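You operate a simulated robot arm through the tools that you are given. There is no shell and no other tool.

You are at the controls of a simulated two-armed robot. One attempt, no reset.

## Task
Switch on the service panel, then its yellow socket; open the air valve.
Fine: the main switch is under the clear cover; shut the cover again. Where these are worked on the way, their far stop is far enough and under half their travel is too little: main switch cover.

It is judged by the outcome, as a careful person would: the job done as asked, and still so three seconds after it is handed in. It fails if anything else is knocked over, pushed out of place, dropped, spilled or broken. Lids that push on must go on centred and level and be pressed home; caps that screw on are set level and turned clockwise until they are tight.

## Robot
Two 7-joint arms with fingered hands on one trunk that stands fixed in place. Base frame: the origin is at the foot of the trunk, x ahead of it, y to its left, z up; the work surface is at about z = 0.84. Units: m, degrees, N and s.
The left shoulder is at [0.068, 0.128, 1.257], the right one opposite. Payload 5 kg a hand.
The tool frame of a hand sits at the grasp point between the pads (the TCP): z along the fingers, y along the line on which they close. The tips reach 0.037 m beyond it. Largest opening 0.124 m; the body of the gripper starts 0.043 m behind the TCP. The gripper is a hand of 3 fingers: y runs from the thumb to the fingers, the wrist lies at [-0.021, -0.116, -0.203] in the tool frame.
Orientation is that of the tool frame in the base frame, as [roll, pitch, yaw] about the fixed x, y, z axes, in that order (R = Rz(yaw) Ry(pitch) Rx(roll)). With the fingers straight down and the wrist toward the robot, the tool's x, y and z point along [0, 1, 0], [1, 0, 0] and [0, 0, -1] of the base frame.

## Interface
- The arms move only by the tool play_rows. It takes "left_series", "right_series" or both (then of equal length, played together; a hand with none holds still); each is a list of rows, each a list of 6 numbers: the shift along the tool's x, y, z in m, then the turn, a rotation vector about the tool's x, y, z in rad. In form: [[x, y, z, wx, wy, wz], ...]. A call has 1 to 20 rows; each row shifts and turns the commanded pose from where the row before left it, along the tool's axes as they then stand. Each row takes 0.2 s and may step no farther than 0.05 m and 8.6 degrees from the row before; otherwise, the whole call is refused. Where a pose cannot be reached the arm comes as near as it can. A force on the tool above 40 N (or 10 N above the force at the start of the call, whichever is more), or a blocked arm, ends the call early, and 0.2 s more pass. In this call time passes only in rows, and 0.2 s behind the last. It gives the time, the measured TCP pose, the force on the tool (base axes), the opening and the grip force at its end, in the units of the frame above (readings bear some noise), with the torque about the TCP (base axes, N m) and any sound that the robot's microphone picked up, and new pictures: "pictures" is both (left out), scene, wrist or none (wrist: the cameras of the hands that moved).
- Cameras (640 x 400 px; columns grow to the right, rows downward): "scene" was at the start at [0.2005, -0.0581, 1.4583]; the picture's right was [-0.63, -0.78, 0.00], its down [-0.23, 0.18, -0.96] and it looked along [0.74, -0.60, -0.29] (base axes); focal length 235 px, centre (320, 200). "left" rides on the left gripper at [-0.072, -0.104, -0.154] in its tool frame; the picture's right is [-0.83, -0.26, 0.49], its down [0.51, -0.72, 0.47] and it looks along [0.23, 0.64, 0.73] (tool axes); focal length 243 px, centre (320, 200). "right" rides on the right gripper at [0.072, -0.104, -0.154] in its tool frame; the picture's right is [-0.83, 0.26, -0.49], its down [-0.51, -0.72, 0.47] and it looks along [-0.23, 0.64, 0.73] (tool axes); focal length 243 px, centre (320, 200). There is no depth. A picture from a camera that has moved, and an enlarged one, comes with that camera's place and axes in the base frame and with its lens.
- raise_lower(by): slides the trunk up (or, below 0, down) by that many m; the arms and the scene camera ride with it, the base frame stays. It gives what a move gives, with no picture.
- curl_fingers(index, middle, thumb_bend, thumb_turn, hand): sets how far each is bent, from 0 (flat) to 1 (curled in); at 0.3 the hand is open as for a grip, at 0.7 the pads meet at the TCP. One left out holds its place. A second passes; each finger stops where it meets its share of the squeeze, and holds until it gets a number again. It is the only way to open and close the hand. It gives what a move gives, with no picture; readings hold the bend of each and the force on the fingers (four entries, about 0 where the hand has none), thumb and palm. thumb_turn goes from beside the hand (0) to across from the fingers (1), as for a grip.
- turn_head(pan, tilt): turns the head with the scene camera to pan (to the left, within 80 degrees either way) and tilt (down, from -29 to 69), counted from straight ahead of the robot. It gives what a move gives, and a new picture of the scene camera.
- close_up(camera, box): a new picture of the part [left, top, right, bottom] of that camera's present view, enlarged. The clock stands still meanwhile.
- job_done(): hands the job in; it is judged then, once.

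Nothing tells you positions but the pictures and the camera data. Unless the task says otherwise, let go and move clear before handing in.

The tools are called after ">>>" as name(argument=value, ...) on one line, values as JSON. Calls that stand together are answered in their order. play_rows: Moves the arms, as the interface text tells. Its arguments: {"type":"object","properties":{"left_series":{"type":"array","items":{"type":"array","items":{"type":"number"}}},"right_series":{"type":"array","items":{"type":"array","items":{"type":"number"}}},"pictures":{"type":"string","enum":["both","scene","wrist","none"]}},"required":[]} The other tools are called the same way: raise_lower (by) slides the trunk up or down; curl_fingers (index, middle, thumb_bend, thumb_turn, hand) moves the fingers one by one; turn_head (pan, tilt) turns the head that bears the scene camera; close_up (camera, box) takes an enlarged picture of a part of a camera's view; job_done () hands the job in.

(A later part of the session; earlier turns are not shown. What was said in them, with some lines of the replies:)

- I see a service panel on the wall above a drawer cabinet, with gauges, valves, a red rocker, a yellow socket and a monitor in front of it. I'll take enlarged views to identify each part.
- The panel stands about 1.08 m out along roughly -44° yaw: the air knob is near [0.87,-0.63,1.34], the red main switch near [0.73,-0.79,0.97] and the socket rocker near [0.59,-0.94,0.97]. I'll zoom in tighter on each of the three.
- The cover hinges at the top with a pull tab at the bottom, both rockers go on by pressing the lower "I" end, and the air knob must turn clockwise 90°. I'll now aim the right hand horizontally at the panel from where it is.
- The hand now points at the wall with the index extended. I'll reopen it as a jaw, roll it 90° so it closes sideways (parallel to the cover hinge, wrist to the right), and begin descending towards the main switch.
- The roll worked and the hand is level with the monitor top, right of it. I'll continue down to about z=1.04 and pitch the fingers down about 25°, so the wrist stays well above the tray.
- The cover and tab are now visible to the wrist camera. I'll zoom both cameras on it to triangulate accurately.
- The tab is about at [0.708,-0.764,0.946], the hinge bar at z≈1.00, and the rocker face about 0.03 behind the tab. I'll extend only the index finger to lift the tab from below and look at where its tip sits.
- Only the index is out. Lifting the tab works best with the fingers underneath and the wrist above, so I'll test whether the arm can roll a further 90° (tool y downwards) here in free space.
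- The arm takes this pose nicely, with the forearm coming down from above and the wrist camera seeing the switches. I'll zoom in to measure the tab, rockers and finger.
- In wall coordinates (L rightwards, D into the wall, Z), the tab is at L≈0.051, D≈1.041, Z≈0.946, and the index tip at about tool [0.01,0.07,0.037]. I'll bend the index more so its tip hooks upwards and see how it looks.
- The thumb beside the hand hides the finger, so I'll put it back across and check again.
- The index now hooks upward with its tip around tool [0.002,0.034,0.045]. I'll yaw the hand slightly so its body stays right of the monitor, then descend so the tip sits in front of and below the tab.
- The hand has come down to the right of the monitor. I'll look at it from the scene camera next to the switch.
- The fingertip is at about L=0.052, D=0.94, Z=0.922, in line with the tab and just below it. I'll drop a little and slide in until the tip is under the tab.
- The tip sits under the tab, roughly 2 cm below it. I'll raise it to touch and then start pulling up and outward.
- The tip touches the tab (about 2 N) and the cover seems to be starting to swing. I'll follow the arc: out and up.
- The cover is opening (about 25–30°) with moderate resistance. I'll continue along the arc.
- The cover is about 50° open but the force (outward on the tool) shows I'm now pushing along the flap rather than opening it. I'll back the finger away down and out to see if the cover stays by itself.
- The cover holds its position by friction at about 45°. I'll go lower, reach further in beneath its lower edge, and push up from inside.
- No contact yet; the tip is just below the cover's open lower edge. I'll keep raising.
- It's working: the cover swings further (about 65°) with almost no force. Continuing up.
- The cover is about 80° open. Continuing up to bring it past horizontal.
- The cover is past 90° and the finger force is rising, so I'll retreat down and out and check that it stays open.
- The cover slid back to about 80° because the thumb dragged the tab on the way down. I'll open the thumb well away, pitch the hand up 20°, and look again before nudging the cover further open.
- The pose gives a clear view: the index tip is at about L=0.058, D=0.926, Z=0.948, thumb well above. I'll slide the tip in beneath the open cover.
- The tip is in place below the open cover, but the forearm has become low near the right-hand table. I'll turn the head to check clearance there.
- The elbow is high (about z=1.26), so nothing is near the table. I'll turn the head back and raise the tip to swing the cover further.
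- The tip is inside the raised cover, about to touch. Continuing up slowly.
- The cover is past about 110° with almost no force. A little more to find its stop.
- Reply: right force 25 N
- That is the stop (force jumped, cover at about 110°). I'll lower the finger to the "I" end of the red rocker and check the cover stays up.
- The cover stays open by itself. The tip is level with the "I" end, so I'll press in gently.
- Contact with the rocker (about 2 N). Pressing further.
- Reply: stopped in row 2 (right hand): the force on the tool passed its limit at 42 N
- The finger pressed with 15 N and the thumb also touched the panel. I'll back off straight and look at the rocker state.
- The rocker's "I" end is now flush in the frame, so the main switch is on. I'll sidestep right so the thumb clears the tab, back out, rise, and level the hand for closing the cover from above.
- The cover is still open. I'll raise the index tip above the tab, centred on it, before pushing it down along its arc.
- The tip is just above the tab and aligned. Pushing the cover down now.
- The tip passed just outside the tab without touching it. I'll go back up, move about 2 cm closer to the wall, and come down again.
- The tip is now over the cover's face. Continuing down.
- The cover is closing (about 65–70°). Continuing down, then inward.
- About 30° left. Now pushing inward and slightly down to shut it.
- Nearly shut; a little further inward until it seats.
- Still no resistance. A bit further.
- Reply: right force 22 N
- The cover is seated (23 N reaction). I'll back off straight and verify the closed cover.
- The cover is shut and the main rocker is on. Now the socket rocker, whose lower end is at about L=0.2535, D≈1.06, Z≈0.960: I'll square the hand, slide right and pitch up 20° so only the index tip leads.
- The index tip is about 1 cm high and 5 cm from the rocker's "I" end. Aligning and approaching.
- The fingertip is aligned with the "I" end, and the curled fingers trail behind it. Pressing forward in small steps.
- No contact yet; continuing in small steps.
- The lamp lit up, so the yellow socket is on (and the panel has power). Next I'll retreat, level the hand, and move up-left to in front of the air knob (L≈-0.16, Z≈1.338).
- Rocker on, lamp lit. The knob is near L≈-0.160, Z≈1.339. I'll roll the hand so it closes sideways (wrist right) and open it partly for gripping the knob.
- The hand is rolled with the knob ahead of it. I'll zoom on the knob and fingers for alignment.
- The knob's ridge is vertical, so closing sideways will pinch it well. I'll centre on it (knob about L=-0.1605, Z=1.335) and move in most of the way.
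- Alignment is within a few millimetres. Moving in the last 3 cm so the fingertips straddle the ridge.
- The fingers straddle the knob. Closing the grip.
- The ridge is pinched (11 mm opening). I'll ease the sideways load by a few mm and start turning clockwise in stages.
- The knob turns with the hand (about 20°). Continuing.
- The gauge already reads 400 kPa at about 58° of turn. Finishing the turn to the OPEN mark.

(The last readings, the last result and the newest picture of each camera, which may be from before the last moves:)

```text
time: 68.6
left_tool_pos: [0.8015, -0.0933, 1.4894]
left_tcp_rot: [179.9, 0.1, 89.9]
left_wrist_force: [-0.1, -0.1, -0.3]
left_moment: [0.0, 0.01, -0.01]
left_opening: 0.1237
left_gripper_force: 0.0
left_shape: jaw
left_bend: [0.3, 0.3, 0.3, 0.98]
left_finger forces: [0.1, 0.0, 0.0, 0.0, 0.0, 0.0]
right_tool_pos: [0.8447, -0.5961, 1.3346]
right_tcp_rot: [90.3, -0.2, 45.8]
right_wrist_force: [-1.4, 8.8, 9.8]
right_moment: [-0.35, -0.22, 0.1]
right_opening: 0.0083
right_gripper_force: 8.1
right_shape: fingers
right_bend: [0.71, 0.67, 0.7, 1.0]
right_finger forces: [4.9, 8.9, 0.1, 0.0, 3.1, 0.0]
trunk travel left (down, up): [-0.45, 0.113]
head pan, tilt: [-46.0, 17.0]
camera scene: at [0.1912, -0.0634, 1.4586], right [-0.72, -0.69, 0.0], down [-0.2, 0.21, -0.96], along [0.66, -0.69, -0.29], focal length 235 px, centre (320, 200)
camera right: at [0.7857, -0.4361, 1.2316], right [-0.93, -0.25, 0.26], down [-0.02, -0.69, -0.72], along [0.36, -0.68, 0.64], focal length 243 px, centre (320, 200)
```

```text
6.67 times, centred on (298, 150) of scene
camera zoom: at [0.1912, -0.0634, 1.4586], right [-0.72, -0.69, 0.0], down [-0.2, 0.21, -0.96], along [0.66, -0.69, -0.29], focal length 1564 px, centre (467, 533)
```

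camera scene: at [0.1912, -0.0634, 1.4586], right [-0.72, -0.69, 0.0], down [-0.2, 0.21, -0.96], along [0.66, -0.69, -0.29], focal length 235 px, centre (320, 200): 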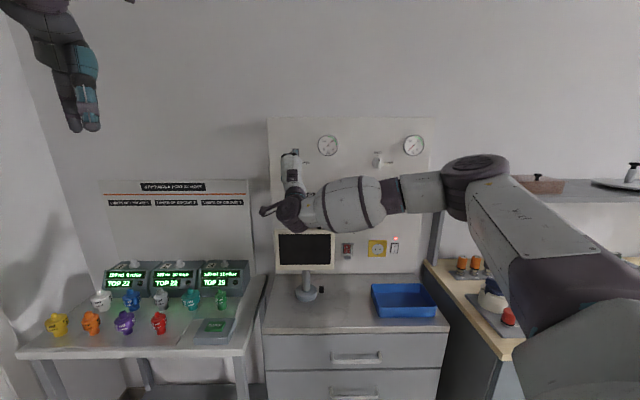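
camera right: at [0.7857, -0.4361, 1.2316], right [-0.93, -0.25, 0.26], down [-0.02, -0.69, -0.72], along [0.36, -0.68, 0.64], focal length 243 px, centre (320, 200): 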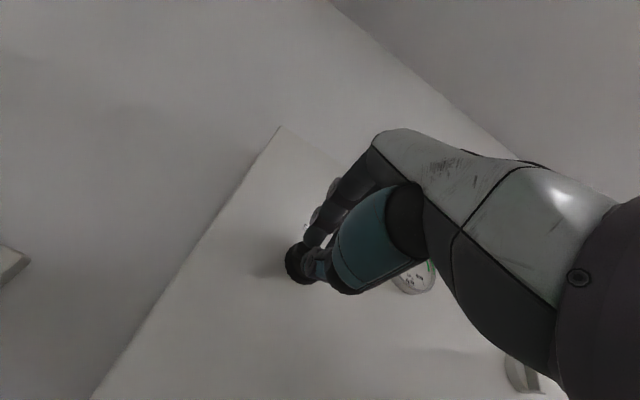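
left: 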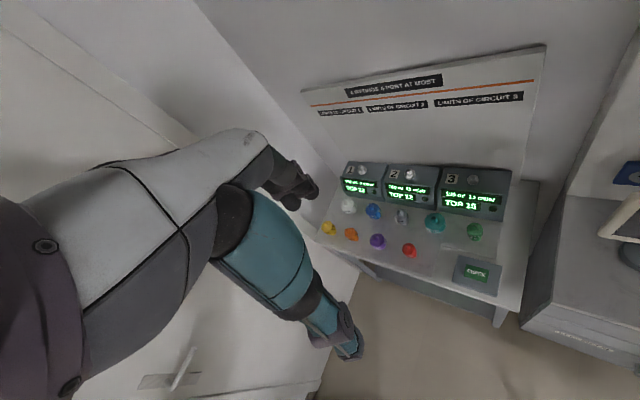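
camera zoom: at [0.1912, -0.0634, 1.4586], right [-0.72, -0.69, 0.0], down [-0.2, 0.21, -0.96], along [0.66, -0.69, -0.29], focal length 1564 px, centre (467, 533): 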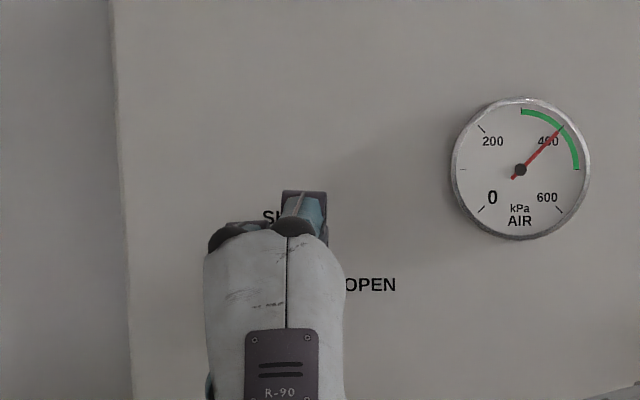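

The hand has turned 90°. Releasing and backing straight off to inspect the knob.

>>> curl_fingers(hand="right", index=0.45, middle=0.45, thumb_bend=0.45)

>>> play_rows(right_series=[[0, 0, -0.03, 0, 0, 0], [0, 0, -0.045, 0, 0, 0], [0, 0, -0.045, 0, 0, 0], [-0.04, 0, -0.02, 0, 0, 0], [-0.045, 0, 0, 0, 0, 0]])

>>> close_up(camera="scene", box=[265, 140, 329, 180])

```text
time: 69.6
left_tool_pos: [0.804, -0.0982, 1.4871]
left_tcp_rot: [179.9, 0.0, 90.0]
left_wrist_force: [-0.6, 0.8, 0.3]
left_moment: [0.0, 0.02, -0.01]
left_opening: 0.1237
left_gripper_force: 0.0
left_shape: jaw
left_bend: [0.3, 0.3, 0.3, 0.98]
left_finger forces: [0.1, 0.0, 0.0, 0.0, 0.0, 0.0]
right_tool_pos: [0.8484, -0.5988, 1.3298]
right_tcp_rot: [90.4, 0.0, 45.9]
right_wrist_force: [0.1, 0.0, -0.4]
right_moment: [0.0, -0.01, -0.01]
right_opening: 0.0825
right_gripper_force: 0.1
right_shape: fingers
right_bend: [0.45, 0.45, 0.45, 0.99]
right_finger forces: [0.0, 0.0, 0.0, 0.0, 0.0, 0.1]
trunk travel left (down, up): [-0.45, 0.113]
head pan, tilt: [-46.0, 17.0]
```

```text
time: 70.8
left_tool_pos: [0.8013, -0.0975, 1.4895]
left_tcp_rot: [179.8, -0.1, 89.9]
left_wrist_force: [0.2, 0.6, 0.4]
left_moment: [0.06, -0.03, 0.02]
left_opening: 0.1235
left_gripper_force: 0.1
left_shape: jaw
left_bend: [0.3, 0.3, 0.3, 0.98]
left_finger forces: [0.0, 0.1, 0.0, 0.1, 0.0, 0.1]
right_tool_pos: [0.688, -0.5609, 1.3332]
right_tcp_rot: [90.3, -0.2, 45.7]
right_wrist_force: [0.3, -1.3, -0.2]
right_moment: [0.0, 0.0, 0.06]
right_opening: 0.0827
right_gripper_force: 0.0
right_shape: fingers
right_bend: [0.45, 0.45, 0.45, 0.99]
right_finger forces: [0.0, 0.0, 0.0, 0.0, 0.1, 0.0]
trunk travel left (down, up): [-0.45, 0.113]
head pan, tilt: [-46.0, 17.0]
camera scene: at [0.1902, -0.0686, 1.4585], right [-0.72, -0.7, 0.0], down [-0.2, 0.21, -0.96], along [0.67, -0.69, -0.29], focal length 235 px, centre (320, 200)
camera right: at [0.6277, -0.402, 1.2307], right [-0.93, -0.25, 0.26], down [-0.02, -0.69, -0.73], along [0.36, -0.68, 0.64], focal length 243 px, centre (320, 200)
```

scene: 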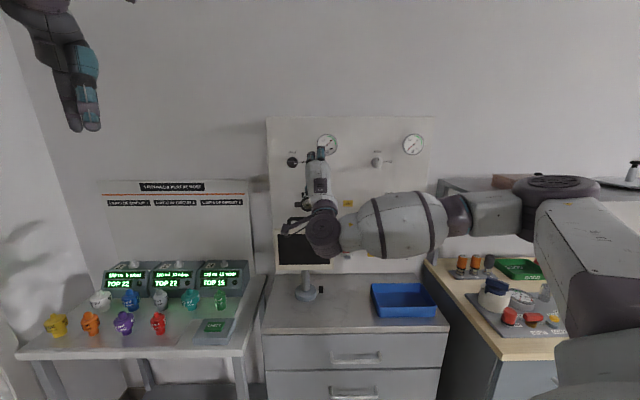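
right: 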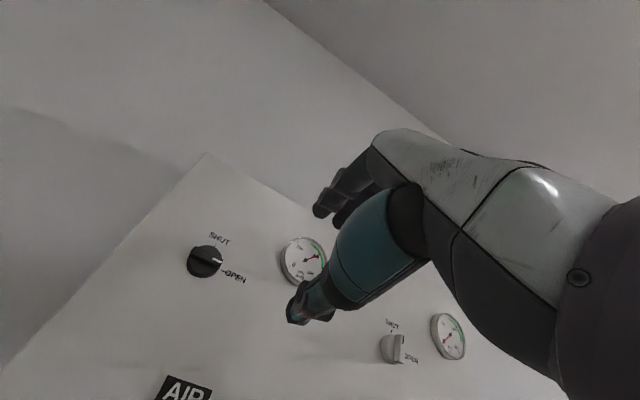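

```text
10.00 times, centred on (297, 160) of scene
camera zoom: at [0.1902, -0.0686, 1.4585], right [-0.72, -0.7, 0.0], down [-0.2, 0.21, -0.96], along [0.67, -0.69, -0.29], focal length 2347 px, centre (550, 600)
```

zoom: 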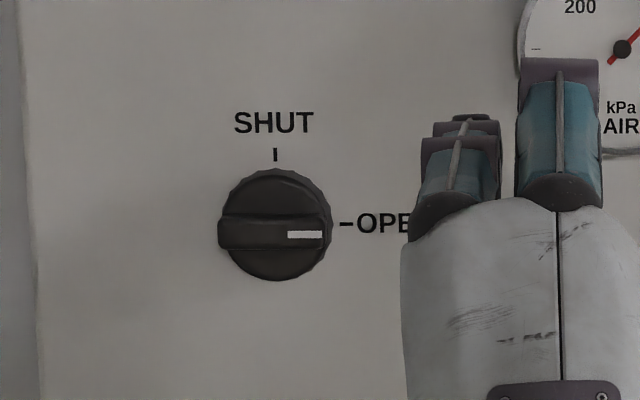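

The knob now points to OPEN and the gauge reads 400. I'll move the hand further away and check the whole panel.

>>> play_rows(right_series=[[-0.03, 0.0, -0.035, 0, 0, 0], [-0.03, 0.0, -0.035, 0, 0, 0], [-0.03, 0.0, -0.035, 0, 0, 0], [-0.03, 0.02, -0.02, 0, 0, 0], [-0.03, 0.03, 0, 0, 0, 0], [-0.03, 0.03, 0, 0, 0, 0]])

>>> close_up(camera="scene", box=[250, 100, 450, 225])

>>> close_up(camera="scene", box=[250, 190, 450, 315])

>>> close_up(camera="scene", box=[324, 230, 372, 260])

```text
time: 72.2
left_tool_pos: [0.8044, -0.0954, 1.487]
left_tcp_rot: [-180.0, 0.1, 90.0]
left_wrist_force: [0.4, -0.7, -1.1]
left_moment: [0.02, 0.0, 0.03]
left_opening: 0.1237
left_gripper_force: 0.0
left_shape: jaw
left_bend: [0.3, 0.3, 0.3, 0.98]
left_finger forces: [0.1, 0.0, 0.1, 0.0, 0.0, 0.0]
right_tool_pos: [0.4737, -0.6034, 1.4139]
right_tcp_rot: [90.3, 0.0, 45.8]
right_wrist_force: [0.4, -0.2, -0.2]
right_moment: [0.02, 0.05, -0.01]
right_opening: 0.0825
right_gripper_force: 0.0
right_shape: fingers
right_bend: [0.45, 0.45, 0.45, 0.99]
right_finger forces: [0.0, 0.0, 0.1, 0.0, 0.0, 0.0]
trunk travel left (down, up): [-0.45, 0.113]
head pan, tilt: [-46.0, 17.0]
camera scene: at [0.1935, -0.0661, 1.4581], right [-0.72, -0.69, 0.0], down [-0.2, 0.21, -0.96], along [0.66, -0.69, -0.29], focal length 235 px, centre (320, 200)
camera right: at [0.4127, -0.4438, 1.3101], right [-0.93, -0.25, 0.27], down [-0.02, -0.69, -0.72], along [0.37, -0.68, 0.64], focal length 243 px, centre (320, 200)
```

scene: 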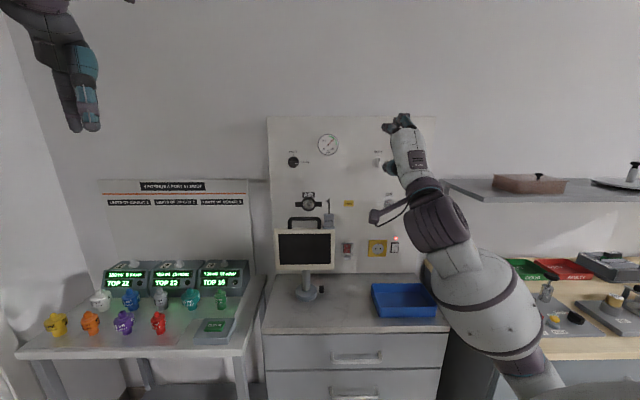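
right: 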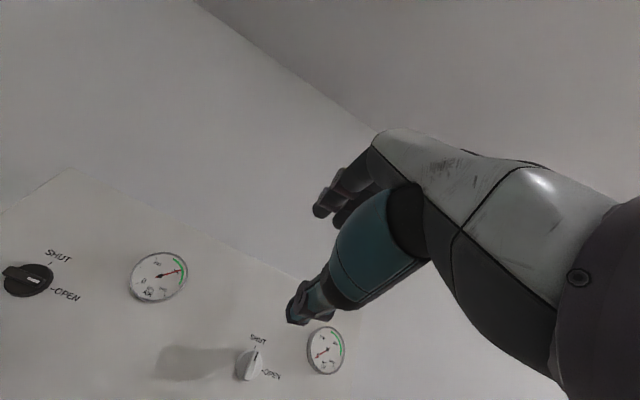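

```text
3.20 times, centred on (350, 162) of scene
camera zoom: at [0.1935, -0.0661, 1.4581], right [-0.72, -0.69, 0.0], down [-0.2, 0.21, -0.96], along [0.66, -0.69, -0.29], focal length 751 px, centre (224, 320)
```

zoom: 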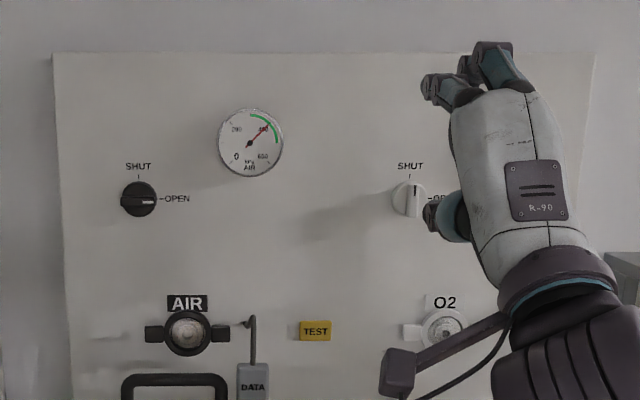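

```text
3.20 times, centred on (350, 252) of scene
camera zoom: at [0.1935, -0.0661, 1.4581], right [-0.72, -0.69, 0.0], down [-0.2, 0.21, -0.96], along [0.66, -0.69, -0.29], focal length 751 px, centre (224, 32)
```

zoom: 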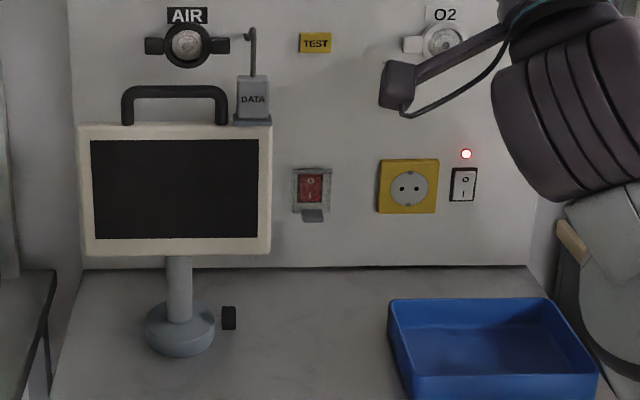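

```text
13.33 times, centred on (348, 245) of scene
camera zoom: at [0.1935, -0.0661, 1.4581], right [-0.72, -0.69, 0.0], down [-0.2, 0.21, -0.96], along [0.66, -0.69, -0.29], focal length 3129 px, centre (-53, -400)
```

zoom: 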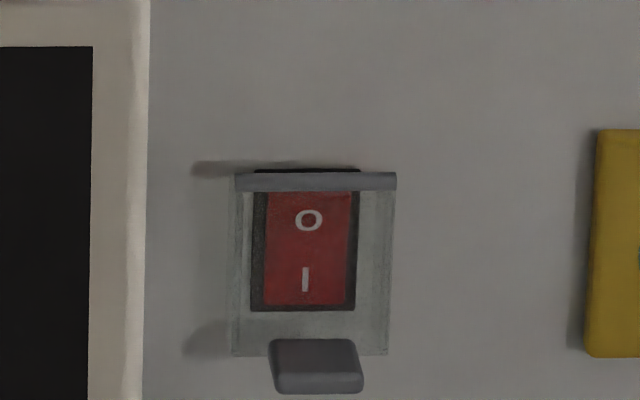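

The main switch is on with its cover shut. The socket rocker is on with its lamp lit, the air knob is at OPEN with 400 kPa on the gauge, and nothing else has moved. The hand is clear, so I'm handing the job in.

>>> job_done()

```text
The job is handed in.
```

I switched on the service panel and then its yellow socket, and opened the air valve. I have handed the job in; I haven't seen the judgement.

- **Main switch:** the red rocker is pressed in at the "I" end. I opened the clear cover to its stop at about 110° and pushed it shut again until it seated. On the first try it slid back to about 80°, so I reopened it fully before pressing the switch. While I pressed the rocker, the thumb touched the bare panel and the push briefly peaked at 42 N; I saw no damage.
- **Yellow socket:** its rocker is on and the red lamp above it is lit.
- **Air valve:** the black knob points to OPEN, and the air gauge reads about 400 kPa, inside the green band.

In the last pictures, nothing else on the panel or the cabinet had been moved or knocked over. Both hands are clear of the panel.
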